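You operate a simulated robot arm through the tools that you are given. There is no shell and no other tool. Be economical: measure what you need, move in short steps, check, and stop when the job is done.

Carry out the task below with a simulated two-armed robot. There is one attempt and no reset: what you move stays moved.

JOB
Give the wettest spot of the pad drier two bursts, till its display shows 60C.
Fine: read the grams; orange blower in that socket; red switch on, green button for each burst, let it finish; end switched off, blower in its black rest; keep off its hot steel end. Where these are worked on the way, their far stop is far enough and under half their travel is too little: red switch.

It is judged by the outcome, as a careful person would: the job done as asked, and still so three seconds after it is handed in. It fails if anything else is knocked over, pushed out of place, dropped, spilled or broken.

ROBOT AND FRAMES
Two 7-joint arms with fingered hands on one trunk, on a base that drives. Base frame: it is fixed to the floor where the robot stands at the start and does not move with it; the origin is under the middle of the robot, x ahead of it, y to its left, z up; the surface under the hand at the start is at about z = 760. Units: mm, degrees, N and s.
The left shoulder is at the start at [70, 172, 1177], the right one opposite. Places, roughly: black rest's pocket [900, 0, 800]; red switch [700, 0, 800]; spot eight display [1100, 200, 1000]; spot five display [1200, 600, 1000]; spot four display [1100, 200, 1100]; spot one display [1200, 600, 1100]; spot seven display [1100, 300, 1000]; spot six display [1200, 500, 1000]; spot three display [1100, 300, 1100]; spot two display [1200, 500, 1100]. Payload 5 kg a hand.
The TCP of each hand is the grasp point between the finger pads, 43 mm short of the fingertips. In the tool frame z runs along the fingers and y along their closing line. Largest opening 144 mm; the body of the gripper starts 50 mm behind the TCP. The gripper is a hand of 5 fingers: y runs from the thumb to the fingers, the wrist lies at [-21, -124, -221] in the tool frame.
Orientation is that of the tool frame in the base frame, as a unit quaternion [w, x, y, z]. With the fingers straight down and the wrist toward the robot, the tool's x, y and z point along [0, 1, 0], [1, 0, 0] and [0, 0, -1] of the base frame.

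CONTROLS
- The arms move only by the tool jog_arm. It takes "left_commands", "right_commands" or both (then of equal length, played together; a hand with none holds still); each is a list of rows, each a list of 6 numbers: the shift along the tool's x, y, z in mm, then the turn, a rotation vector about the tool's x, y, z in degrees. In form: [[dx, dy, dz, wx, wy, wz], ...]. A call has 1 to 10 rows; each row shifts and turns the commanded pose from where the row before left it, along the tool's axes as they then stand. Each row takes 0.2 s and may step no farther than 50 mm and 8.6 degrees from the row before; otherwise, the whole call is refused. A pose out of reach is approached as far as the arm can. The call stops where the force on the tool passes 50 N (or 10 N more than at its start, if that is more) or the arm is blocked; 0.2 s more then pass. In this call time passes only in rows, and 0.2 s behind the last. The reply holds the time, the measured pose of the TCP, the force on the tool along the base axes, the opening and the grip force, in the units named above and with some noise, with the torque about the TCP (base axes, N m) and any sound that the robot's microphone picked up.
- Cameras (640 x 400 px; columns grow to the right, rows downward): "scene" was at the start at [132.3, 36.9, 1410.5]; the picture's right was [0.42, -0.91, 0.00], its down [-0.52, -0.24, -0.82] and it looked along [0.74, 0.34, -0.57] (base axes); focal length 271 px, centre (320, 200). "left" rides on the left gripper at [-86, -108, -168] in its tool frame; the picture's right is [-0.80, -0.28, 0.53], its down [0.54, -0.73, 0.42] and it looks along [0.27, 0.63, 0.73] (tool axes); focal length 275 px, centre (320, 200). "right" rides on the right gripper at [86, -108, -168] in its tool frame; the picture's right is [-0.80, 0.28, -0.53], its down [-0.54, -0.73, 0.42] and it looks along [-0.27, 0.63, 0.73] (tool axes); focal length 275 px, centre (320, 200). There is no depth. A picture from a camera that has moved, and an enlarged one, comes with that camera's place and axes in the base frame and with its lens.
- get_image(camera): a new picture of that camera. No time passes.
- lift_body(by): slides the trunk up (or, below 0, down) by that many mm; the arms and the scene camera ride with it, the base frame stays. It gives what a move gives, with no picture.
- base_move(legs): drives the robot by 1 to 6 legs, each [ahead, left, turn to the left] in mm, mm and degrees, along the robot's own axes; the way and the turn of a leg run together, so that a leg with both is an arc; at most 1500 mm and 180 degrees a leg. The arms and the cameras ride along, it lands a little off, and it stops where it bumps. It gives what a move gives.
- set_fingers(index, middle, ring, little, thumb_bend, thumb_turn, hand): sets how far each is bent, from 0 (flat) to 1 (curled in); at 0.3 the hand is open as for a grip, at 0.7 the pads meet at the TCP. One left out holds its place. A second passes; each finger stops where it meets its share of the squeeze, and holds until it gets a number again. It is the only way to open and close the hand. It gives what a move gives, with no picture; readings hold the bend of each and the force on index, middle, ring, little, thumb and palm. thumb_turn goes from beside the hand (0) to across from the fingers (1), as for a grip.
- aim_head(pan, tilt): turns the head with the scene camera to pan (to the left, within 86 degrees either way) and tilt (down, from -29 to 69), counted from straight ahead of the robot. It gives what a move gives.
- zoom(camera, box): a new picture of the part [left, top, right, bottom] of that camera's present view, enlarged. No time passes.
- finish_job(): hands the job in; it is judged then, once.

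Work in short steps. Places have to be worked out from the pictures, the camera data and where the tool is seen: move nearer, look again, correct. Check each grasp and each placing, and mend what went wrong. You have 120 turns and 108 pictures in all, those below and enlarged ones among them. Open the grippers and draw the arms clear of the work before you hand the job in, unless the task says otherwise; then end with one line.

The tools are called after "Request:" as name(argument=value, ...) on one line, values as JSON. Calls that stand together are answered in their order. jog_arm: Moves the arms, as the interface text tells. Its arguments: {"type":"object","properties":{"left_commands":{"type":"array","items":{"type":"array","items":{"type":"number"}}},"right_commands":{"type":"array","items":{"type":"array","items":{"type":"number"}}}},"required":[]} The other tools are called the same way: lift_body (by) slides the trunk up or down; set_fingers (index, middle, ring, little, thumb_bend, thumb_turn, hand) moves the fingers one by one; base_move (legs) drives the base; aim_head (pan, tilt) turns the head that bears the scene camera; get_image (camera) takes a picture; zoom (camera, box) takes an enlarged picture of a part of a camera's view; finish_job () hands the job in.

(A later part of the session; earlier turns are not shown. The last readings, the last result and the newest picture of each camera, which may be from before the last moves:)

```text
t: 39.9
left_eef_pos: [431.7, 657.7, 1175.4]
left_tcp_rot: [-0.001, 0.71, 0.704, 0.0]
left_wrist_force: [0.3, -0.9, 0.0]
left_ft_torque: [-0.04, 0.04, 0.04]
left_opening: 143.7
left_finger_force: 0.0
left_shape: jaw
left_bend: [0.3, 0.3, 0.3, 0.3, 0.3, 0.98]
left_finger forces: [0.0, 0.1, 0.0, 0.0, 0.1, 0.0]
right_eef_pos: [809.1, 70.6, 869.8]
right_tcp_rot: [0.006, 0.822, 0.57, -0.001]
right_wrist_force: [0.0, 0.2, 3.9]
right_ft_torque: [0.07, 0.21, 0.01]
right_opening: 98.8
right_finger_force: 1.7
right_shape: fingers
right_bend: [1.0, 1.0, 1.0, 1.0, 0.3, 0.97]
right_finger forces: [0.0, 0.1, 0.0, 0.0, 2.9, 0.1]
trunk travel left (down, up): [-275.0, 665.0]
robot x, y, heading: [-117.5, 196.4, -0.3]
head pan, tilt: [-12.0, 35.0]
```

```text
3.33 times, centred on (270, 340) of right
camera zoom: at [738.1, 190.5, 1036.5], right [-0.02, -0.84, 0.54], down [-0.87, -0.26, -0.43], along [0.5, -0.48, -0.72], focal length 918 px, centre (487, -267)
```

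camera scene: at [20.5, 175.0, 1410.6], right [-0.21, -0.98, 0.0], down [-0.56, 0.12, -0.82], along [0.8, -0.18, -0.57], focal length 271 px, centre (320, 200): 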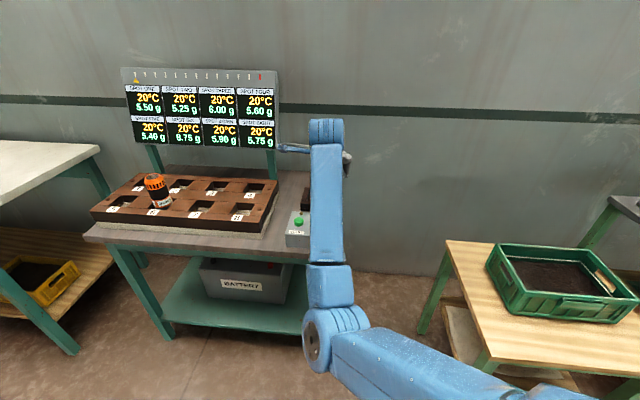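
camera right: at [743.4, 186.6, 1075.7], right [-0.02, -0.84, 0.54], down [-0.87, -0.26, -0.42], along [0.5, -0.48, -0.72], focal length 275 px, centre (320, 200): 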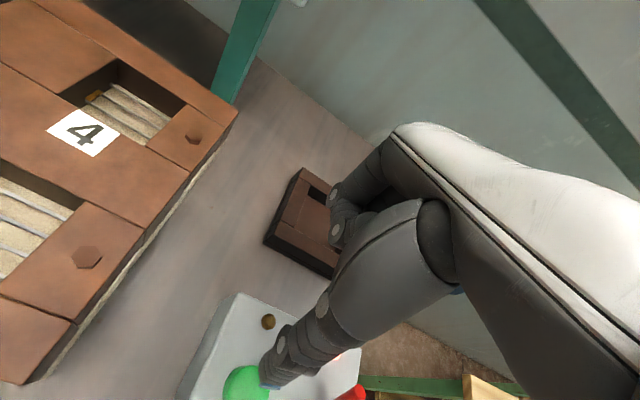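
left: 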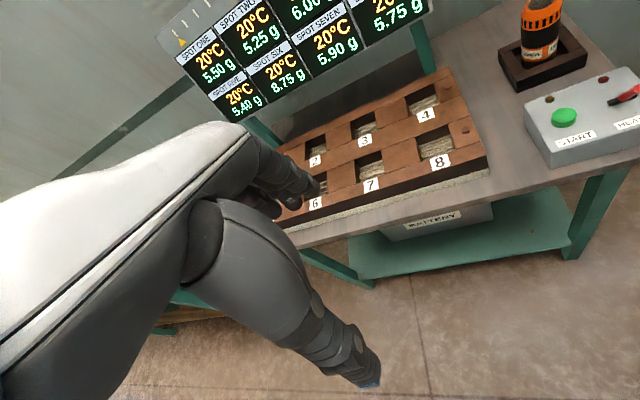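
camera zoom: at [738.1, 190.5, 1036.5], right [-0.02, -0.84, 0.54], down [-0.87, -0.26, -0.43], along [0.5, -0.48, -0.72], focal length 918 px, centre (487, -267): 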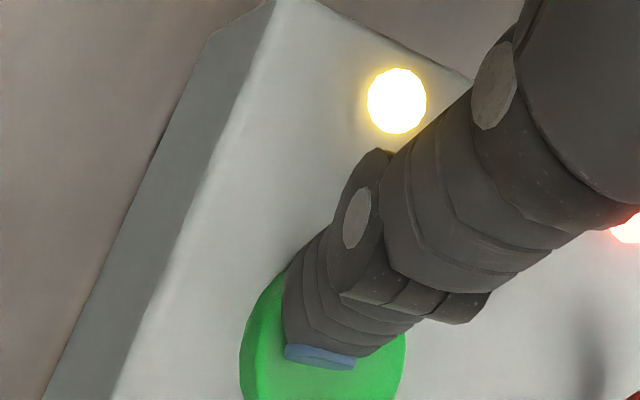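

Second burst started (amber on). Lift off well clear and let it run.

Request:
jog_arm(right_commands=[[0, 0, -12, 0, 0, 0], [0, 0, -20, 0, 0, 0], [0, 0, -30, 0, 0, 0], [0, 0, -10, 0, 0, 0], [0, 0, 0, 0, 0, 0], [0, 0, 0, 0, 0, 0], [0, 0, 0, 0, 0, 0], [0, 0, 0, 0, 0, 0], [0, 0, 0, 0, 0, 0], [0, 0, 0, 0, 0, 0]])

Request:
jog_arm(right_commands=[[0, 0, 0, 0, 0, 0], [0, 0, 0, 0, 0, 0], [0, 0, 0, 0, 0, 0], [0, 0, 0, 0, 0, 0], [0, 0, 0, 0, 0, 0], [0, 0, 0, 0, 0, 0], [0, 0, 0, 0, 0, 0], [0, 0, 0, 0, 0, 0]])

Request:
zoom(camera="scene", box=[100, 50, 340, 280])

Request:
get_image(camera="right")

```text
t: 42.1
left_eef_pos: [431.9, 657.5, 1175.8]
left_tcp_rot: [0.0, 0.71, 0.704, 0.001]
left_wrist_force: [0.9, 0.3, -0.4]
left_ft_torque: [0.02, 0.0, -0.02]
left_opening: 143.7
left_finger_force: 0.0
left_shape: jaw
left_bend: [0.3, 0.3, 0.3, 0.3, 0.3, 0.98]
left_finger forces: [0.0, 0.1, 0.0, 0.0, 0.0, 0.1]
right_eef_pos: [809.1, 71.4, 942.2]
right_tcp_rot: [0.005, 0.822, 0.57, 0.0]
right_wrist_force: [0.4, -0.6, 0.4]
right_ft_torque: [-0.05, 0.0, 0.01]
right_opening: 98.8
right_finger_force: 0.0
right_shape: fingers
right_bend: [1.0, 1.0, 1.0, 1.0, 0.3, 0.97]
right_finger forces: [0.0, 0.0, 0.0, 0.0, 0.0, 0.0]
trunk travel left (down, up): [-275.0, 665.0]
robot x, y, heading: [-116.9, 193.6, -0.3]
head pan, tilt: [-12.0, 35.0]
```

```text
t: 43.9
left_eef_pos: [432.4, 656.7, 1174.4]
left_tcp_rot: [0.001, 0.71, 0.704, 0.001]
left_wrist_force: [0.3, -1.8, 0.6]
left_ft_torque: [0.02, 0.0, 0.02]
left_opening: 143.8
left_finger_force: 0.1
left_shape: jaw
left_bend: [0.3, 0.3, 0.3, 0.3, 0.3, 0.98]
left_finger forces: [0.0, 0.0, 0.0, 0.0, 0.0, 0.0]
right_eef_pos: [809.8, 72.0, 941.9]
right_tcp_rot: [0.005, 0.822, 0.57, -0.001]
right_wrist_force: [-0.3, -0.7, 0.6]
right_ft_torque: [0.0, 0.02, -0.03]
right_opening: 99.0
right_finger_force: 0.0
right_shape: fingers
right_bend: [1.0, 1.0, 1.0, 1.0, 0.3, 0.97]
right_finger forces: [0.0, 0.0, 0.1, 0.0, 0.0, 0.0]
trunk travel left (down, up): [-275.0, 665.0]
robot x, y, heading: [-117.1, 198.0, -0.6]
head pan, tilt: [-12.0, 35.0]
```

```text
1.74 times, centred on (220, 165) of scene
camera zoom: at [19.8, 175.1, 1410.6], right [-0.22, -0.98, 0.0], down [-0.56, 0.12, -0.82], along [0.8, -0.18, -0.57], focal length 471 px, centre (494, 261)
```

zoom: 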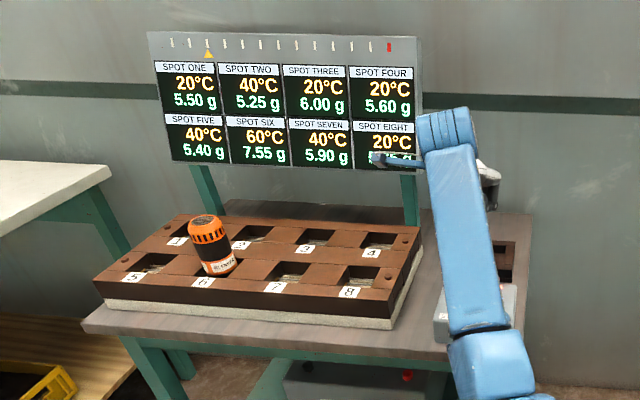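

```text
48 pictures are left
camera right: at [738.4, 192.1, 1108.2], right [-0.02, -0.84, 0.54], down [-0.87, -0.26, -0.42], along [0.5, -0.48, -0.73], focal length 275 px, centre (320, 200)
```

right: 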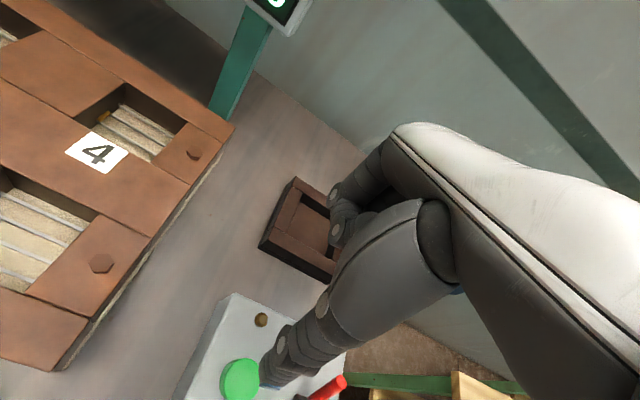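

60°C shown and amber is off. Now switch off: bring the base 40 mm ahead and move the thumb to the far side of the lever, staying high.

Request:
base_move(legs=[[40, 0, 0]])

Request:
jog_arm(right_commands=[[-14, 23, 0, 0, 0, 0], [-40, 0, 0, 0, 0, 0], [-40, 0, 0, 0, 0, 0]])

Request:
get_image(camera="right")

```text
t: 44.8
left_eef_pos: [468.2, 655.9, 1175.6]
left_tcp_rot: [0.0, 0.709, 0.705, 0.0]
left_wrist_force: [-0.2, 0.0, 0.1]
left_ft_torque: [0.0, -0.01, 0.01]
left_opening: 143.8
left_finger_force: 0.2
left_shape: jaw
left_bend: [0.3, 0.3, 0.3, 0.3, 0.3, 0.98]
left_finger forces: [0.1, 0.0, 0.0, 0.0, 0.0, 0.0]
right_eef_pos: [848.3, 71.8, 943.2]
right_tcp_rot: [0.006, 0.823, 0.569, 0.0]
right_wrist_force: [-0.6, 0.6, 0.2]
right_ft_torque: [0.0, -0.03, 0.01]
right_opening: 98.9
right_finger_force: 0.1
right_shape: fingers
right_bend: [1.0, 1.0, 1.0, 1.0, 0.3, 0.97]
right_finger forces: [0.1, 0.0, 0.0, 0.1, 0.1, 0.1]
trunk travel left (down, up): [-275.0, 665.0]
robot x, y, heading: [-79.5, 192.7, -0.6]
head pan, tilt: [-12.0, 35.0]
```

```text
t: 45.6
left_eef_pos: [469.3, 656.5, 1174.8]
left_tcp_rot: [0.0, 0.71, 0.704, 0.0]
left_wrist_force: [0.4, -0.5, -0.4]
left_ft_torque: [0.03, 0.0, -0.02]
left_opening: 143.9
left_finger_force: 0.0
left_shape: jaw
left_bend: [0.3, 0.3, 0.3, 0.3, 0.3, 0.98]
left_finger forces: [0.0, 0.1, 0.0, 0.0, 0.0, 0.1]
right_eef_pos: [834.9, -25.1, 941.2]
right_tcp_rot: [0.005, 0.822, 0.569, -0.001]
right_wrist_force: [0.2, 0.1, 0.0]
right_ft_torque: [0.0, -0.03, -0.03]
right_opening: 99.0
right_finger_force: 0.1
right_shape: fingers
right_bend: [1.0, 1.0, 1.0, 1.0, 0.3, 0.98]
right_finger forces: [0.0, 0.0, 0.1, 0.0, 0.0, 0.1]
trunk travel left (down, up): [-275.0, 665.0]
robot x, y, heading: [-78.7, 198.5, -0.2]
head pan, tilt: [-12.0, 35.0]
```

```text
47 pictures are left
camera right: at [764.0, 95.1, 1107.8], right [-0.02, -0.84, 0.54], down [-0.87, -0.26, -0.43], along [0.5, -0.48, -0.73], focal length 275 px, centre (320, 200)
```

right: 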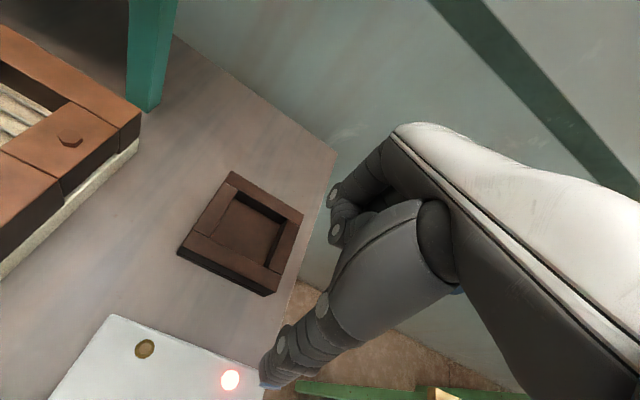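

Add 5 mm clearance and lower the thumb behind the lever (far side), then check.

Request:
jog_arm(right_commands=[[0, 5, 15, 0, 0, 0], [0, 0, 17, 0, 0, 0], [0, 0, 17, 0, 0, 0]])

Request:
get_image(camera="left")

```text
t: 46.4
left_eef_pos: [471.1, 656.4, 1174.4]
left_tcp_rot: [0.0, 0.71, 0.704, 0.0]
left_wrist_force: [0.6, 0.2, -0.4]
left_ft_torque: [0.01, 0.04, 0.0]
left_opening: 143.8
left_finger_force: 0.0
left_shape: jaw
left_bend: [0.3, 0.3, 0.3, 0.3, 0.3, 0.98]
left_finger forces: [0.0, 0.0, 0.0, 0.0, 0.0, 0.0]
right_eef_pos: [842.7, -28.1, 894.5]
right_tcp_rot: [0.006, 0.822, 0.57, -0.001]
right_wrist_force: [-0.1, 0.5, -0.3]
right_ft_torque: [-0.02, 0.01, 0.02]
right_opening: 98.9
right_finger_force: 0.1
right_shape: fingers
right_bend: [1.0, 1.0, 1.0, 1.0, 0.3, 0.98]
right_finger forces: [0.0, 0.0, 0.1, 0.0, 0.0, 0.0]
trunk travel left (down, up): [-275.0, 665.0]
robot x, y, heading: [-81.3, 197.3, -0.5]
head pan, tilt: [-12.0, 35.0]
```

```text
46 pictures are left
camera left: at [359.8, 571.3, 1343.9], right [-0.29, -0.79, -0.53], down [-0.72, 0.55, -0.42], along [0.63, 0.26, -0.73], focal length 275 px, centre (320, 200)
```

left: 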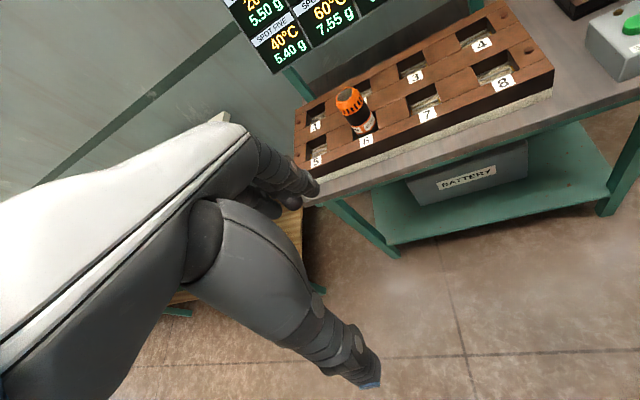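

Thumb tip ≈60 mm past the lever's pivot, in line. Pull toward the robot in 10 mm steps.

Request:
jog_arm(right_commands=[[0, -10, 0, 0, 0, 0], [0, -10, 0, 0, 0, 0], [0, -10, 0, 0, 0, 0], [0, -10, 0, 0, 0, 0], [0, -10, 0, 0, 0, 0]])

Request:
get_image(camera="right")

```text
t: 47.6
left_eef_pos: [470.3, 656.0, 1175.4]
left_tcp_rot: [-0.001, 0.709, 0.705, 0.0]
left_wrist_force: [-0.3, 0.1, -0.9]
left_ft_torque: [0.0, -0.03, 0.0]
left_opening: 143.6
left_finger_force: 0.0
left_shape: jaw
left_bend: [0.3, 0.3, 0.3, 0.3, 0.3, 0.98]
left_finger forces: [0.1, 0.0, 0.0, 0.1, 0.0, 0.0]
right_eef_pos: [795.0, -8.6, 894.2]
right_tcp_rot: [0.005, 0.822, 0.569, -0.001]
right_wrist_force: [1.5, 0.0, 0.1]
right_ft_torque: [0.03, -0.03, -0.03]
right_opening: 98.5
right_finger_force: 0.1
right_shape: fingers
right_bend: [1.0, 1.0, 1.0, 1.0, 0.31, 0.98]
right_finger forces: [0.0, 0.1, 0.1, 0.1, 0.4, 0.0]
trunk travel left (down, up): [-275.0, 665.0]
robot x, y, heading: [-80.8, 195.4, -0.5]
head pan, tilt: [-12.0, 35.0]
```

```text
45 pictures are left
camera right: at [722.8, 111.7, 1061.0], right [-0.02, -0.84, 0.54], down [-0.87, -0.26, -0.43], along [0.5, -0.48, -0.72], focal length 275 px, centre (320, 200)
```

right: 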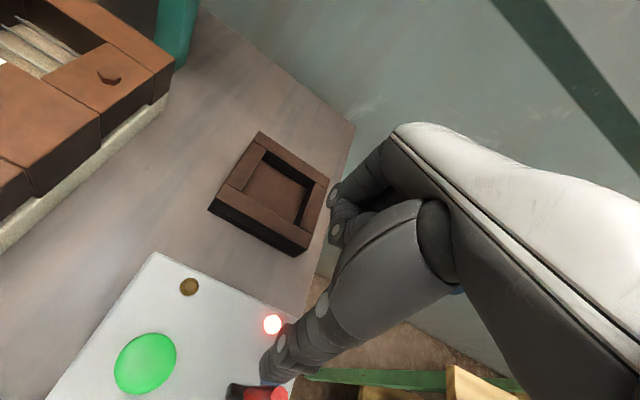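

Contact made, lamp still on. Continue pulling.

Request:
jog_arm(right_commands=[[0, -8, 0, 0, 0, 0], [0, -8, 0, 0, 0, 0], [0, -6, 0, 0, 0, 0]])

Request:
zoom(camera="right", box=[180, 230, 360, 400])

```text
t: 48.4
left_eef_pos: [470.5, 657.0, 1175.8]
left_tcp_rot: [0.0, 0.71, 0.705, 0.001]
left_wrist_force: [-1.3, -1.0, -1.0]
left_ft_torque: [0.02, 0.0, -0.01]
left_opening: 143.6
left_finger_force: 0.0
left_shape: jaw
left_bend: [0.3, 0.3, 0.3, 0.3, 0.3, 0.98]
left_finger forces: [0.0, 0.0, 0.0, 0.1, 0.0, 0.1]
right_eef_pos: [773.1, -1.1, 894.6]
right_tcp_rot: [0.007, 0.822, 0.569, 0.0]
right_wrist_force: [5.7, -1.0, 4.7]
right_ft_torque: [0.09, 0.14, -0.09]
right_opening: 97.2
right_finger_force: 2.8
right_shape: fingers
right_bend: [1.0, 1.0, 1.0, 1.0, 0.32, 0.98]
right_finger forces: [0.1, 0.0, 0.0, 0.1, 6.0, 0.0]
trunk travel left (down, up): [-275.0, 665.0]
robot x, y, heading: [-77.5, 195.5, -0.3]
head pan, tilt: [-12.0, 35.0]
```

```text
2.35 times, centred on (270, 315) of right
camera zoom: at [702.6, 119.3, 1060.3], right [-0.02, -0.84, 0.54], down [-0.87, -0.26, -0.43], along [0.5, -0.48, -0.72], focal length 648 px, centre (438, -71)
```

zoom: 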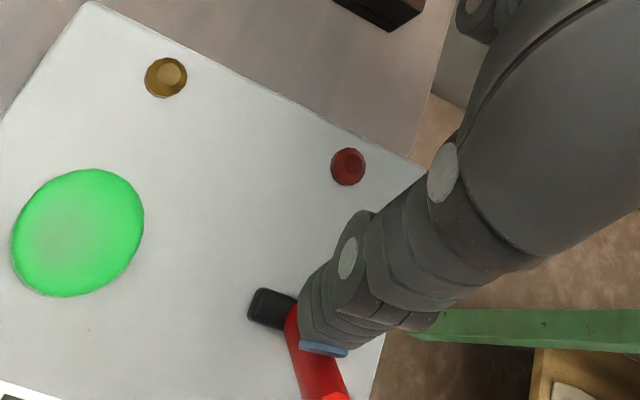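

Lamp off and lever at its near stop (force risen). Back off, raise, and reopen the hand later; check the lever after.

Request:
jog_arm(right_commands=[[0, 12, 0, 0, 0, 0], [0, 15, -5, 0, 0, 0], [0, 0, -30, 0, 0, 0], [0, 0, -40, 0, 0, 0], [0, 0, -40, 0, 0, 0], [0, 0, -40, 0, 0, 0]])

Request:
get_image(camera="right")

Request:
zoom(camera="scene", box=[100, 50, 340, 280])

```text
t: 49.8
left_eef_pos: [469.9, 657.3, 1174.9]
left_tcp_rot: [0.0, 0.71, 0.704, 0.0]
left_wrist_force: [0.4, -0.2, 0.4]
left_ft_torque: [-0.01, -0.02, 0.01]
left_opening: 143.5
left_finger_force: 0.0
left_shape: jaw
left_bend: [0.3, 0.3, 0.3, 0.3, 0.3, 0.98]
left_finger forces: [0.0, 0.0, 0.0, 0.0, 0.0, 0.0]
right_eef_pos: [797.2, -9.7, 1048.9]
right_tcp_rot: [0.005, 0.822, 0.569, -0.001]
right_wrist_force: [-1.0, -0.2, 0.1]
right_ft_torque: [0.01, 0.02, 0.0]
right_opening: 98.8
right_finger_force: 0.1
right_shape: fingers
right_bend: [1.0, 1.0, 1.0, 1.0, 0.3, 0.98]
right_finger forces: [0.0, 0.1, 0.2, 0.0, 0.0, 0.0]
trunk travel left (down, up): [-275.0, 665.0]
robot x, y, heading: [-76.0, 192.0, -0.4]
head pan, tilt: [-12.0, 35.0]
```

```text
43 pictures are left
camera right: at [726.1, 110.4, 1214.5], right [-0.02, -0.84, 0.54], down [-0.87, -0.26, -0.42], along [0.5, -0.48, -0.73], focal length 275 px, centre (320, 200)
```

right: 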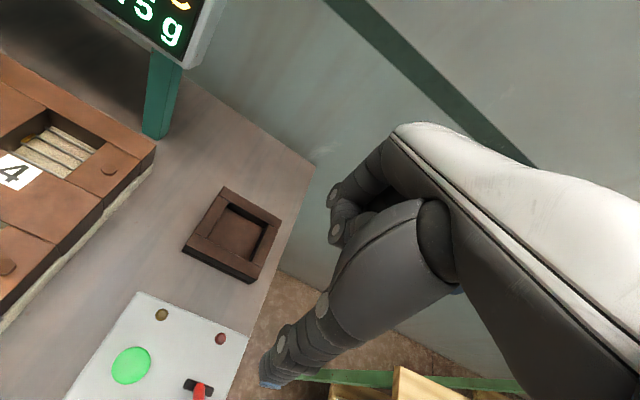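

```text
1.74 times, centred on (220, 165) of scene
camera zoom: at [57.4, 175.1, 1410.6], right [-0.22, -0.98, 0.0], down [-0.56, 0.12, -0.82], along [0.8, -0.18, -0.57], focal length 471 px, centre (494, 261)
```

zoom: 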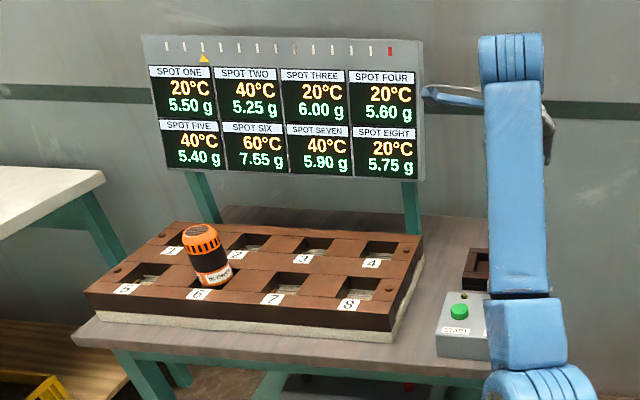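

All off, 60°C shown, blower upright. Now open the hand, restore yaw 0 and the arm posture used for the insertion.

Request:
set_fingers(hand="right", index=0.3, middle=0.3, ring=0.3, little=0.3, thumb_bend=0.3)

Request:
jog_arm(right_commands=[[0, 0, 0, 0, 0, -8.5], [0, 0, 0, 0, 0, -8.5], [0, 0, 0, 0, 0, -3.6], [0, 0, 0, 0.33, 0.46, 0], [40, 17, 0, 0, 0, 0], [40, 17, 0, 0, 0, 0], [40, 0, 0, 0, 0, 0], [40, 0, 0, 0, 0, 0], [29, 0, 0, 0, 0, 0]])

Request:
base_move(legs=[[93, 380, 0]])

Request:
get_image(camera="right")

```text
t: 50.8
left_eef_pos: [471.0, 656.2, 1174.9]
left_tcp_rot: [0.001, 0.71, 0.705, 0.001]
left_wrist_force: [0.6, 1.0, -0.3]
left_ft_torque: [0.0, -0.02, -0.02]
left_opening: 144.0
left_finger_force: 0.1
left_shape: jaw
left_bend: [0.3, 0.3, 0.3, 0.3, 0.3, 0.98]
left_finger forces: [0.1, 0.0, 0.0, 0.0, 0.0, 0.0]
right_eef_pos: [798.3, -9.8, 1047.7]
right_tcp_rot: [0.005, 0.822, 0.569, -0.001]
right_wrist_force: [0.3, -0.1, -0.6]
right_ft_torque: [0.0, -0.01, -0.01]
right_opening: 148.8
right_finger_force: 0.1
right_shape: fingers
right_bend: [0.3, 0.3, 0.3, 0.3, 0.3, 0.98]
right_finger forces: [0.0, 0.0, 0.1, 0.0, 0.0, 0.1]
trunk travel left (down, up): [-275.0, 665.0]
robot x, y, heading: [-75.7, 195.1, -0.4]
head pan, tilt: [-12.0, 35.0]
```

```text
t: 52.8
left_eef_pos: [471.4, 657.3, 1175.5]
left_tcp_rot: [0.0, 0.71, 0.705, 0.0]
left_wrist_force: [0.6, -0.7, 0.5]
left_ft_torque: [-0.03, 0.0, 0.03]
left_opening: 143.7
left_finger_force: 0.1
left_shape: jaw
left_bend: [0.3, 0.3, 0.3, 0.3, 0.3, 0.98]
left_finger forces: [0.1, 0.0, 0.0, 0.0, 0.0, 0.0]
right_eef_pos: [831.8, 179.4, 1050.4]
right_tcp_rot: [0.0, 0.707, 0.707, -0.001]
right_wrist_force: [0.9, -0.2, 0.2]
right_ft_torque: [-0.03, -0.01, 0.02]
right_opening: 149.3
right_finger_force: 0.0
right_shape: fingers
right_bend: [0.3, 0.3, 0.3, 0.3, 0.3, 0.98]
right_finger forces: [0.0, 0.0, 0.0, 0.0, 0.1, 0.1]
trunk travel left (down, up): [-275.0, 665.0]
robot x, y, heading: [-76.9, 192.7, -0.2]
head pan, tilt: [-12.0, 35.0]
```

```text
t: 55.3
left_eef_pos: [563.7, 1051.4, 1174.6]
left_tcp_rot: [0.0, 0.708, 0.706, 0.0]
left_wrist_force: [0.6, 0.6, -0.9]
left_ft_torque: [-0.02, 0.02, 0.02]
left_opening: 144.0
left_finger_force: 0.1
left_shape: jaw
left_bend: [0.3, 0.3, 0.3, 0.3, 0.3, 0.98]
left_finger forces: [0.0, 0.1, 0.0, 0.0, 0.0, 0.0]
right_eef_pos: [927.1, 574.4, 1049.2]
right_tcp_rot: [0.001, 0.706, 0.708, -0.001]
right_wrist_force: [0.2, 0.1, -0.5]
right_ft_torque: [0.0, 0.01, 0.04]
right_opening: 149.2
right_finger_force: 0.0
right_shape: fingers
right_bend: [0.3, 0.3, 0.3, 0.3, 0.3, 0.98]
right_finger forces: [0.0, 0.0, 0.1, 0.0, 0.0, 0.0]
trunk travel left (down, up): [-275.0, 665.0]
robot x, y, heading: [13.0, 586.5, -0.1]
head pan, tilt: [-12.0, 35.0]
```

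```text
41 pictures are left
camera right: at [818.4, 660.8, 1216.2], right [0.29, -0.79, 0.54], down [-0.72, -0.55, -0.42], along [0.63, -0.27, -0.73], focal length 275 px, centre (320, 200)
```

right: 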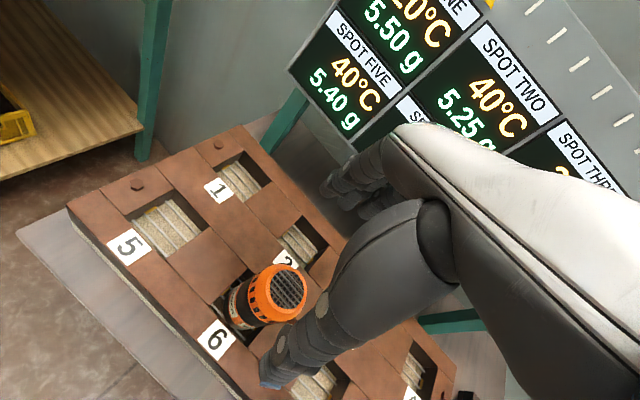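

Blower top at ≈[926,557,943], matching where I left it. Shift −16 mm in y and lower to z≈960, check, then to 901.

Request:
jog_arm(right_commands=[[-16, -2, 0, 0, 0, 0], [0, 0, 45, 0, 0, 0], [0, 0, 45, 0, 0, 0]])

Request:
get_image(camera="right")

```text
t: 56.1
left_eef_pos: [563.8, 1051.1, 1175.6]
left_tcp_rot: [0.0, 0.708, 0.706, 0.001]
left_wrist_force: [0.6, -0.7, -0.3]
left_ft_torque: [0.01, 0.02, -0.03]
left_opening: 143.8
left_finger_force: 0.0
left_shape: jaw
left_bend: [0.3, 0.3, 0.3, 0.3, 0.3, 0.98]
left_finger forces: [0.0, 0.0, 0.1, 0.0, 0.0, 0.1]
right_eef_pos: [924.9, 560.3, 958.0]
right_tcp_rot: [0.0, 0.706, 0.708, 0.0]
right_wrist_force: [-0.5, 0.2, 0.9]
right_ft_torque: [0.0, 0.0, 0.06]
right_opening: 149.5
right_finger_force: 0.0
right_shape: fingers
right_bend: [0.3, 0.3, 0.3, 0.3, 0.3, 0.98]
right_finger forces: [0.0, 0.0, 0.0, 0.0, 0.0, 0.1]
trunk travel left (down, up): [-275.0, 665.0]
robot x, y, heading: [15.4, 582.3, -0.2]
head pan, tilt: [-12.0, 35.0]
```

```text
40 pictures are left
camera right: at [816.5, 646.1, 1125.2], right [0.29, -0.79, 0.53], down [-0.72, -0.55, -0.42], along [0.63, -0.27, -0.73], focal length 275 px, centre (320, 200)
```

right: 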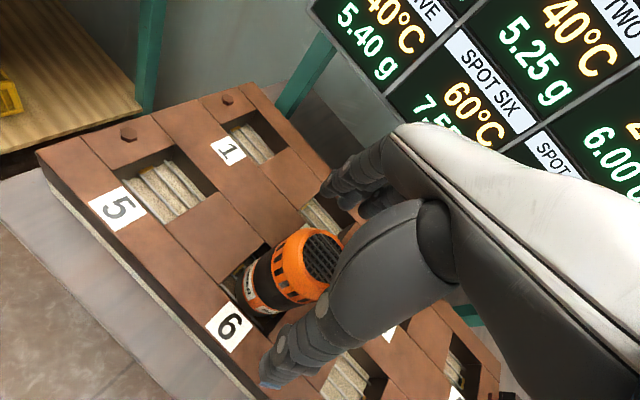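

Same view as at the first grasp. Lower to z≈901.

Request:
jog_arm(right_commands=[[-2, 0, 20, 0, 0, 0], [0, 0, 20, 0, 0, 0], [0, 0, 17, 0, 0, 0]])

Request:
get_image(camera="right")

```text
t: 56.9
left_eef_pos: [563.0, 1052.5, 1174.9]
left_tcp_rot: [0.0, 0.708, 0.706, 0.0]
left_wrist_force: [0.1, -0.2, 0.6]
left_ft_torque: [0.01, 0.01, 0.0]
left_opening: 143.8
left_finger_force: 0.1
left_shape: jaw
left_bend: [0.3, 0.3, 0.3, 0.3, 0.3, 0.98]
left_finger forces: [0.0, 0.0, 0.0, 0.0, 0.1, 0.1]
right_eef_pos: [924.3, 557.0, 901.1]
right_tcp_rot: [0.001, 0.706, 0.709, 0.0]
right_wrist_force: [-0.4, -0.4, 0.4]
right_ft_torque: [-0.03, 0.01, 0.0]
right_opening: 149.5
right_finger_force: 0.0
right_shape: fingers
right_bend: [0.3, 0.3, 0.3, 0.3, 0.3, 0.98]
right_finger forces: [0.0, 0.1, 0.0, 0.0, 0.0, 0.0]
trunk travel left (down, up): [-275.0, 665.0]
robot x, y, heading: [16.4, 583.3, -0.0]
head pan, tilt: [-12.0, 35.0]
```

```text
39 pictures are left
camera right: at [815.9, 643.3, 1069.6], right [0.29, -0.79, 0.54], down [-0.72, -0.55, -0.42], along [0.63, -0.27, -0.73], focal length 275 px, centre (320, 200)
```

right: 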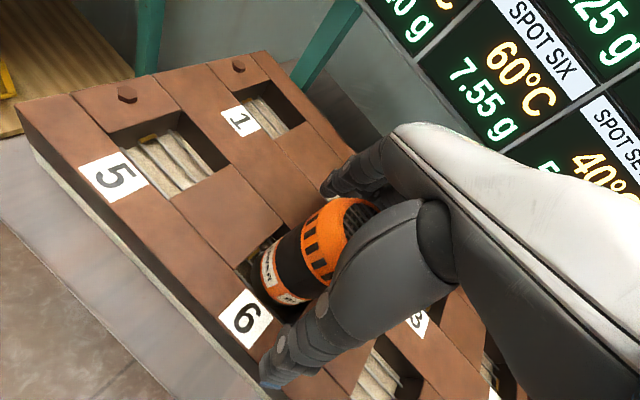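

In position; close the grip.

Request:
set_fingers(hand="right", index=0.7, middle=0.7, ring=0.7, little=0.7, thumb_bend=0.7)

Request:
jog_arm(right_commands=[[0, 0, -10, 0, 0, 0], [0, 0, -15, 0, 0, 0], [0, 0, -25, 0, 0, 0], [0, 0, -25, 0, 0, 0], [0, 0, -25, 0, 0, 0]])

Request:
get_image(camera="right")

```text
t: 57.9
left_eef_pos: [563.1, 1050.5, 1176.0]
left_tcp_rot: [-0.001, 0.708, 0.706, 0.001]
left_wrist_force: [0.7, -0.2, 0.1]
left_ft_torque: [0.02, 0.03, 0.01]
left_opening: 143.7
left_finger_force: 0.1
left_shape: jaw
left_bend: [0.3, 0.3, 0.3, 0.3, 0.3, 0.98]
left_finger forces: [0.0, 0.1, 0.0, 0.0, 0.0, 0.0]
right_eef_pos: [923.3, 556.3, 902.4]
right_tcp_rot: [0.001, 0.706, 0.708, -0.001]
right_wrist_force: [1.1, -0.9, 0.1]
right_ft_torque: [-0.17, -0.29, 0.0]
right_opening: 59.6
right_finger_force: 21.7
right_shape: fingers
right_bend: [0.56, 0.61, 0.7, 0.7, 0.57, 0.96]
right_finger forces: [11.9, 9.6, 0.0, 0.0, 22.0, 0.0]
trunk travel left (down, up): [-275.0, 665.0]
robot x, y, heading: [12.2, 584.4, 0.0]
head pan, tilt: [-12.0, 35.0]
```

```text
t: 59.1
left_eef_pos: [563.1, 1050.8, 1174.2]
left_tcp_rot: [0.0, 0.708, 0.706, 0.0]
left_wrist_force: [-0.2, -0.4, -0.3]
left_ft_torque: [0.02, -0.02, -0.01]
left_opening: 144.0
left_finger_force: 0.2
left_shape: jaw
left_bend: [0.3, 0.3, 0.3, 0.3, 0.3, 0.98]
left_finger forces: [0.0, 0.1, 0.1, 0.1, 0.1, 0.1]
right_eef_pos: [923.5, 556.0, 1002.0]
right_tcp_rot: [0.0, 0.706, 0.709, -0.002]
right_wrist_force: [0.3, 0.5, -6.8]
right_ft_torque: [-0.05, -0.05, -0.01]
right_opening: 59.8
right_finger_force: 20.6
right_shape: fingers
right_bend: [0.56, 0.62, 0.7, 0.7, 0.58, 0.96]
right_finger forces: [11.7, 8.2, 0.0, 0.0, 21.3, 0.0]
trunk travel left (down, up): [-275.0, 665.0]
robot x, y, heading: [12.8, 582.2, -0.1]
head pan, tilt: [-12.0, 35.0]
```

```text
38 pictures are left
camera right: at [816.4, 642.7, 1169.1], right [0.29, -0.79, 0.53], down [-0.72, -0.55, -0.42], along [0.63, -0.27, -0.73], focal length 275 px, centre (320, 200)
```

right: 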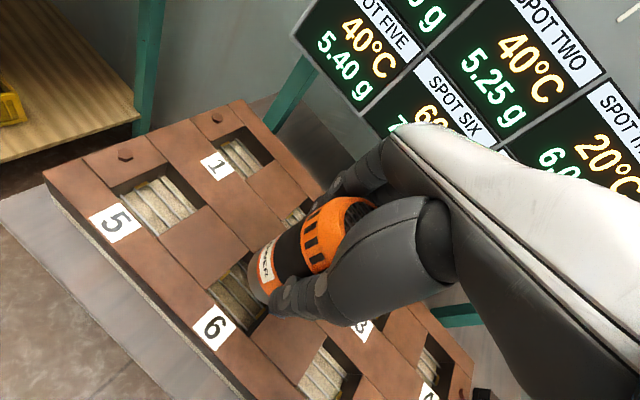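

Held well. Drive back right to over the rest (target TCP [909,-8]).

Request:
base_move(legs=[[-14, -563, 0]])

Request:
aim_head(pan=5, tilt=35)

Request:
get_image(camera="right")

Request:
zoom(camera="scene", box=[280, 120, 440, 290])

```text
t: 62.3
left_eef_pos: [545.3, 495.5, 1175.1]
left_tcp_rot: [0.0, 0.705, 0.709, 0.0]
left_wrist_force: [0.0, -1.4, 0.9]
left_ft_torque: [0.02, 0.0, 0.01]
left_opening: 143.7
left_finger_force: 0.0
left_shape: jaw
left_bend: [0.3, 0.3, 0.3, 0.3, 0.3, 0.98]
left_finger forces: [0.0, 0.1, 0.0, 0.0, 0.1, 0.0]
right_eef_pos: [911.3, 4.0, 1003.4]
right_tcp_rot: [-0.001, 0.703, 0.711, -0.001]
right_wrist_force: [-0.2, -0.9, -5.9]
right_ft_torque: [-0.05, 0.01, -0.01]
right_opening: 59.6
right_finger_force: 20.3
right_shape: fingers
right_bend: [0.56, 0.62, 0.7, 0.7, 0.58, 0.96]
right_finger forces: [11.7, 8.2, 0.0, 0.0, 21.2, 0.1]
trunk travel left (down, up): [-275.0, 665.0]
robot x, y, heading: [1.8, 27.2, 0.1]
head pan, tilt: [-12.0, 35.0]
```

```text
t: 63.1
left_eef_pos: [545.7, 496.4, 1175.4]
left_tcp_rot: [0.0, 0.705, 0.709, 0.001]
left_wrist_force: [0.4, 0.1, -0.8]
left_ft_torque: [-0.01, -0.02, -0.01]
left_opening: 143.4
left_finger_force: 0.1
left_shape: jaw
left_bend: [0.3, 0.3, 0.3, 0.3, 0.3, 0.98]
left_finger forces: [0.0, 0.0, 0.0, 0.0, 0.0, 0.1]
right_eef_pos: [912.2, 5.4, 1001.7]
right_tcp_rot: [0.0, 0.703, 0.712, -0.001]
right_wrist_force: [0.4, 0.4, -7.8]
right_ft_torque: [-0.02, -0.01, -0.01]
right_opening: 59.4
right_finger_force: 20.5
right_shape: fingers
right_bend: [0.56, 0.62, 0.7, 0.7, 0.58, 0.96]
right_finger forces: [11.8, 8.1, 0.0, 0.0, 21.2, 0.1]
trunk travel left (down, up): [-275.0, 665.0]
robot x, y, heading: [-2.5, 26.6, 0.4]
head pan, tilt: [5.0, 35.0]
```

```text
37 pictures are left
camera right: at [802.7, 90.5, 1168.8], right [0.29, -0.79, 0.53], down [-0.72, -0.55, -0.42], along [0.63, -0.26, -0.73], focal length 275 px, centre (320, 200)
```

right: 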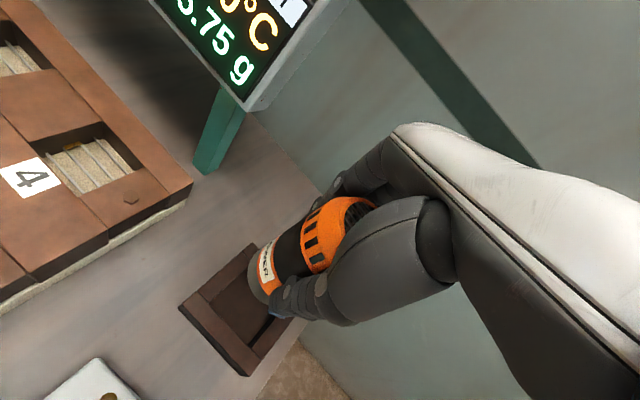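

```text
2.35 times, centred on (360, 205) of scene
camera zoom: at [141.4, 35.6, 1410.5], right [0.09, -1.0, 0.0], down [-0.57, -0.05, -0.82], along [0.82, 0.07, -0.57], focal length 637 px, centre (226, 188)
```

zoom: 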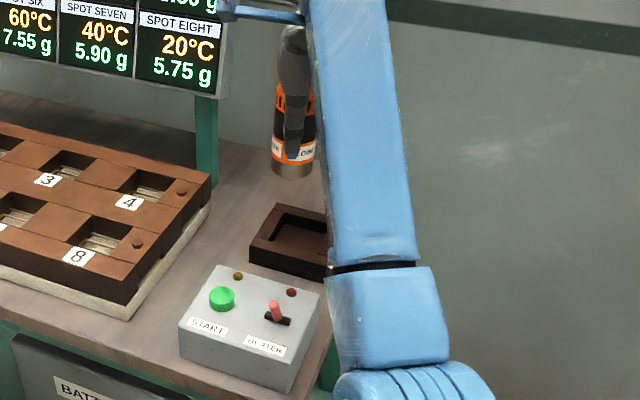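

Target rest pose is TCP [909,-8,868]. Shift (−3, −13) and lower to z≈930, then check against the pocket.

Request:
jog_arm(right_commands=[[-13, -3, 0, 0, 0, 0], [0, 0, 35, 0, 0, 0], [0, 0, 35, 0, 0, 0]])

Request:
zoom(camera="right", box=[160, 200, 340, 380])

Request:
zoom(camera="scene", box=[320, 140, 400, 240])

```text
t: 63.9
left_eef_pos: [547.5, 497.2, 1174.8]
left_tcp_rot: [-0.001, 0.705, 0.709, 0.001]
left_wrist_force: [0.0, 1.0, 1.0]
left_ft_torque: [-0.01, 0.0, -0.02]
left_opening: 143.8
left_finger_force: 0.1
left_shape: jaw
left_bend: [0.3, 0.3, 0.3, 0.3, 0.3, 0.98]
left_finger forces: [0.0, 0.0, 0.0, 0.0, 0.0, 0.1]
right_eef_pos: [910.0, -8.6, 932.5]
right_tcp_rot: [-0.001, 0.703, 0.711, 0.001]
right_wrist_force: [1.0, -0.5, -4.8]
right_ft_torque: [-0.08, 0.01, 0.03]
right_opening: 59.8
right_finger_force: 20.6
right_shape: fingers
right_bend: [0.56, 0.62, 0.7, 0.7, 0.58, 0.96]
right_finger forces: [11.8, 8.2, 0.0, 0.0, 21.2, 0.0]
trunk travel left (down, up): [-275.0, 665.0]
robot x, y, heading: [1.2, 29.5, 0.2]
head pan, tilt: [5.0, 35.0]
```

```text
2.22 times, centred on (250, 290) of right
camera zoom: at [800.7, 76.1, 1099.9], right [0.29, -0.79, 0.53], down [-0.72, -0.55, -0.42], along [0.63, -0.26, -0.73], focal length 612 px, centre (476, 0)
```

zoom: 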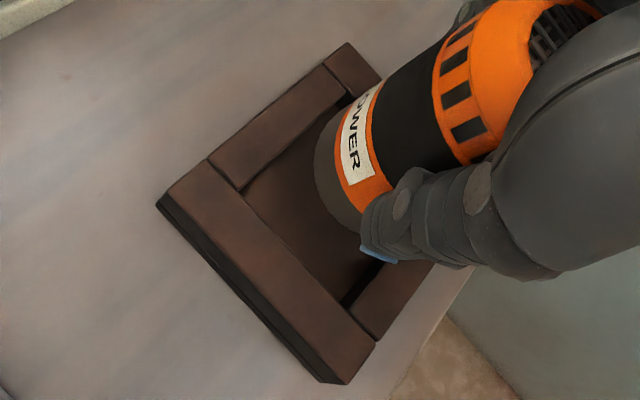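

```text
4.00 times, centred on (360, 190) of scene
camera zoom: at [141.9, 35.1, 1410.5], right [0.09, -1.0, 0.0], down [-0.57, -0.05, -0.82], along [0.81, 0.08, -0.57], focal length 1082 px, centre (160, 240)
```

zoom: 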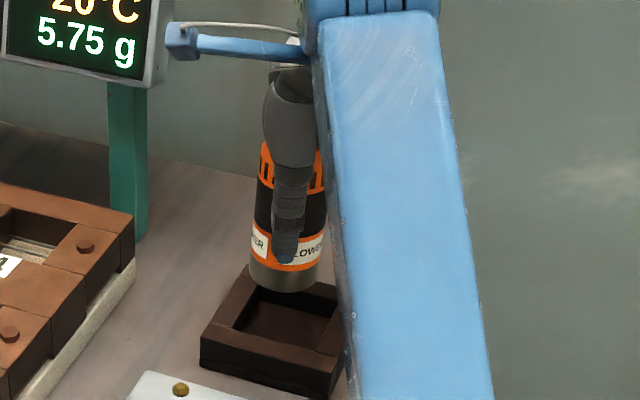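

Pocket centre computes to ≈[906,-6], consistent. Lower in small steps.

Request:
jog_arm(right_commands=[[0, -1, 12, 0, 0, 0], [0, 0, 12, 0, 0, 0], [0, 0, 10, 0, 0, 0]])

Request:
zoom(camera="right", box=[160, 200, 340, 380])

Request:
zoom(camera="scene", box=[320, 140, 400, 240])

```text
t: 64.7
left_eef_pos: [547.6, 496.2, 1173.7]
left_tcp_rot: [0.0, 0.705, 0.709, -0.001]
left_wrist_force: [0.2, -0.3, 0.4]
left_ft_torque: [0.01, -0.02, 0.0]
left_opening: 143.8
left_finger_force: 0.0
left_shape: jaw
left_bend: [0.3, 0.3, 0.3, 0.3, 0.3, 0.98]
left_finger forces: [0.0, 0.1, 0.0, 0.0, 0.0, 0.0]
right_eef_pos: [906.8, -8.7, 895.9]
right_tcp_rot: [0.0, 0.703, 0.711, -0.001]
right_wrist_force: [0.5, 0.5, -5.9]
right_ft_torque: [-0.03, 0.01, -0.01]
right_opening: 59.5
right_finger_force: 20.6
right_shape: fingers
right_bend: [0.56, 0.62, 0.7, 0.7, 0.58, 0.96]
right_finger forces: [11.8, 8.2, 0.0, 0.0, 20.9, 0.0]
trunk travel left (down, up): [-275.0, 665.0]
robot x, y, heading: [2.1, 28.9, 0.3]
head pan, tilt: [5.0, 35.0]
```

```text
2.22 times, centred on (250, 290) of right
camera zoom: at [798.8, 76.8, 1064.6], right [0.29, -0.79, 0.53], down [-0.72, -0.55, -0.42], along [0.63, -0.26, -0.73], focal length 612 px, centre (476, 0)
```

zoom: 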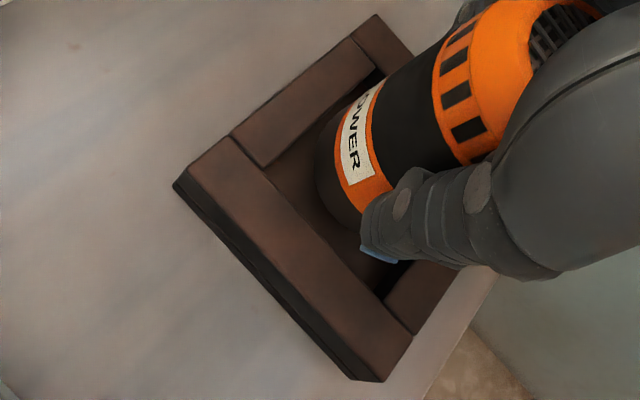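

```text
4.00 times, centred on (360, 190) of scene
camera zoom: at [141.6, 35.4, 1410.5], right [0.09, -1.0, 0.0], down [-0.57, -0.05, -0.82], along [0.81, 0.07, -0.57], focal length 1082 px, centre (160, 240)
```

zoom: 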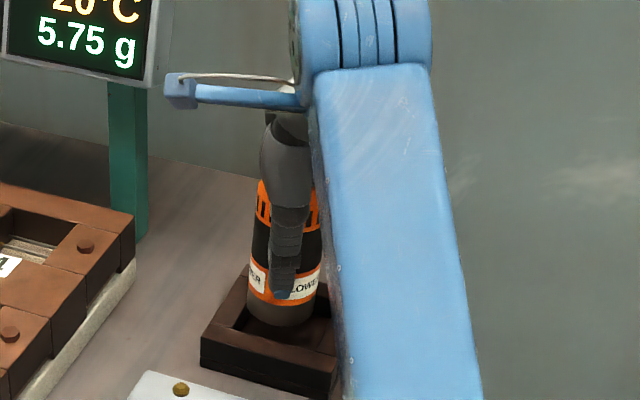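

Entering the pocket cleanly. Continue to the original seat height (~868).

Request:
jog_arm(right_commands=[[0, 1, 9, 0, 0, 0], [0, 0, 9, 0, 0, 0], [0, 0, 7, 0, 0, 0], [0, 0, 2, 0, 0, 0]])

Request:
zoom(camera="right", box=[160, 200, 340, 380])

```text
t: 65.7
left_eef_pos: [547.4, 497.8, 1175.3]
left_tcp_rot: [0.0, 0.705, 0.709, 0.0]
left_wrist_force: [0.1, -0.2, 0.1]
left_ft_torque: [-0.04, 0.03, -0.04]
left_opening: 143.8
left_finger_force: 0.1
left_shape: jaw
left_bend: [0.3, 0.3, 0.3, 0.3, 0.3, 0.98]
left_finger forces: [0.0, 0.0, 0.0, 0.0, 0.1, 0.0]
right_eef_pos: [909.0, -6.9, 870.0]
right_tcp_rot: [0.0, 0.703, 0.711, -0.002]
right_wrist_force: [-0.1, 0.1, -6.1]
right_ft_torque: [-0.04, 0.02, 0.0]
right_opening: 59.6
right_finger_force: 20.8
right_shape: fingers
right_bend: [0.56, 0.62, 0.7, 0.7, 0.58, 0.96]
right_finger forces: [11.9, 8.2, 0.0, 0.0, 20.9, 0.1]
trunk travel left (down, up): [-275.0, 665.0]
robot x, y, heading: [-1.0, 24.7, 0.3]
head pan, tilt: [5.0, 35.0]
```

```text
2.22 times, centred on (250, 290) of right
camera zoom: at [800.1, 77.4, 1037.7], right [0.29, -0.79, 0.53], down [-0.72, -0.55, -0.42], along [0.63, -0.26, -0.73], focal length 612 px, centre (476, 0)
```

zoom: 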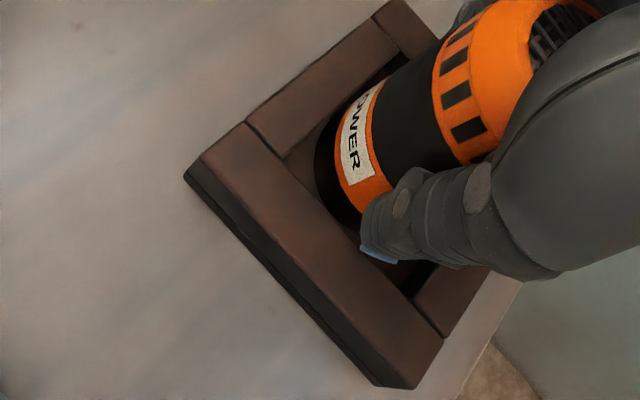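

Weight still on the hand, so it isn't quite down. Lower in 2 mm steps till contact.

Request:
jog_arm(right_commands=[[0, 0, 2, 0, 0, 0], [0, 0, 2, 0, 0, 0]])

```text
t: 66.3
left_eef_pos: [546.2, 495.4, 1174.5]
left_tcp_rot: [0.0, 0.706, 0.709, 0.0]
left_wrist_force: [-0.1, 0.3, 0.4]
left_ft_torque: [-0.04, 0.02, 0.0]
left_opening: 144.1
left_finger_force: 0.1
left_shape: jaw
left_bend: [0.3, 0.3, 0.3, 0.3, 0.3, 0.98]
left_finger forces: [0.0, 0.0, 0.0, 0.1, 0.0, 0.0]
right_eef_pos: [908.3, -8.0, 866.3]
right_tcp_rot: [0.0, 0.703, 0.711, -0.001]
right_wrist_force: [1.1, 0.6, -5.7]
right_ft_torque: [0.03, -0.02, 0.01]
right_opening: 59.7
right_finger_force: 20.7
right_shape: fingers
right_bend: [0.56, 0.62, 0.7, 0.7, 0.58, 0.96]
right_finger forces: [11.8, 8.2, 0.0, 0.0, 21.1, 0.0]
trunk travel left (down, up): [-275.0, 665.0]
robot x, y, heading: [0.8, 26.8, 0.2]
head pan, tilt: [5.0, 35.0]
```

Request:
jog_arm(right_commands=[[0, 0, 2, 0, 0, 0], [0, 0, 2, 0, 0, 0]])

```text
t: 66.9
left_eef_pos: [546.5, 496.8, 1175.8]
left_tcp_rot: [0.0, 0.706, 0.709, 0.0]
left_wrist_force: [0.8, -0.2, -0.2]
left_ft_torque: [0.01, -0.01, 0.0]
left_opening: 143.9
left_finger_force: 0.1
left_shape: jaw
left_bend: [0.3, 0.3, 0.3, 0.3, 0.3, 0.98]
left_finger forces: [0.0, 0.0, 0.1, 0.0, 0.0, 0.0]
right_eef_pos: [908.1, -7.2, 863.6]
right_tcp_rot: [0.001, 0.703, 0.711, 0.0]
right_wrist_force: [-0.4, 0.7, -2.8]
right_ft_torque: [-0.04, -0.06, 0.03]
right_opening: 59.4
right_finger_force: 20.9
right_shape: fingers
right_bend: [0.56, 0.62, 0.7, 0.7, 0.58, 0.96]
right_finger forces: [11.8, 8.6, 0.0, 0.0, 21.3, 0.0]
trunk travel left (down, up): [-275.0, 665.0]
robot x, y, heading: [-2.6, 26.6, 0.2]
head pan, tilt: [5.0, 35.0]
```

Contact is beginning (load fell from 6 to 3 N). It is on the floor of the rest; open the hand.

Request:
set_fingers(hand="right", index=0.3, middle=0.3, ring=0.3, little=0.3, thumb_bend=0.3)

Request:
zoom(camera="right", box=[160, 200, 340, 380])

```text
t: 67.9
left_eef_pos: [545.6, 496.8, 1174.7]
left_tcp_rot: [0.001, 0.706, 0.708, 0.0]
left_wrist_force: [-0.2, -0.9, 0.4]
left_ft_torque: [0.0, 0.02, 0.02]
left_opening: 143.9
left_finger_force: 0.0
left_shape: jaw
left_bend: [0.3, 0.3, 0.3, 0.3, 0.3, 0.98]
left_finger forces: [0.0, 0.1, 0.1, 0.1, 0.0, 0.0]
right_eef_pos: [909.2, -7.9, 863.4]
right_tcp_rot: [0.0, 0.703, 0.711, -0.001]
right_wrist_force: [1.0, 0.8, 0.5]
right_ft_torque: [-0.02, -0.01, 0.0]
right_opening: 148.7
right_finger_force: 0.0
right_shape: fingers
right_bend: [0.3, 0.3, 0.3, 0.3, 0.3, 0.97]
right_finger forces: [0.1, 0.0, 0.1, 0.1, 0.1, 0.1]
trunk travel left (down, up): [-275.0, 665.0]
robot x, y, heading: [2.3, 25.2, 0.5]
head pan, tilt: [5.0, 35.0]
```

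```text
2.22 times, centred on (250, 290) of right
camera zoom: at [799.3, 76.8, 1030.7], right [0.29, -0.79, 0.53], down [-0.72, -0.55, -0.42], along [0.63, -0.26, -0.73], focal length 612 px, centre (476, 0)
```

zoom: 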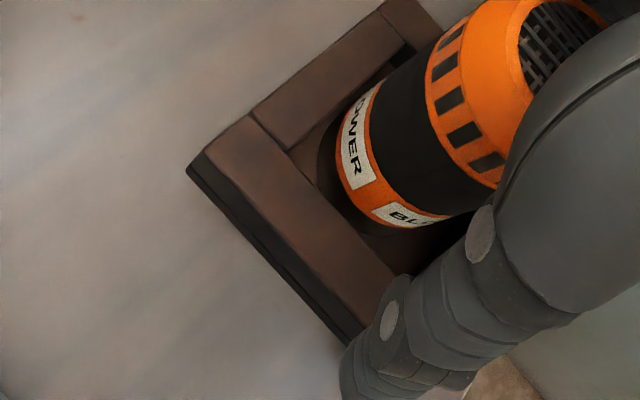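

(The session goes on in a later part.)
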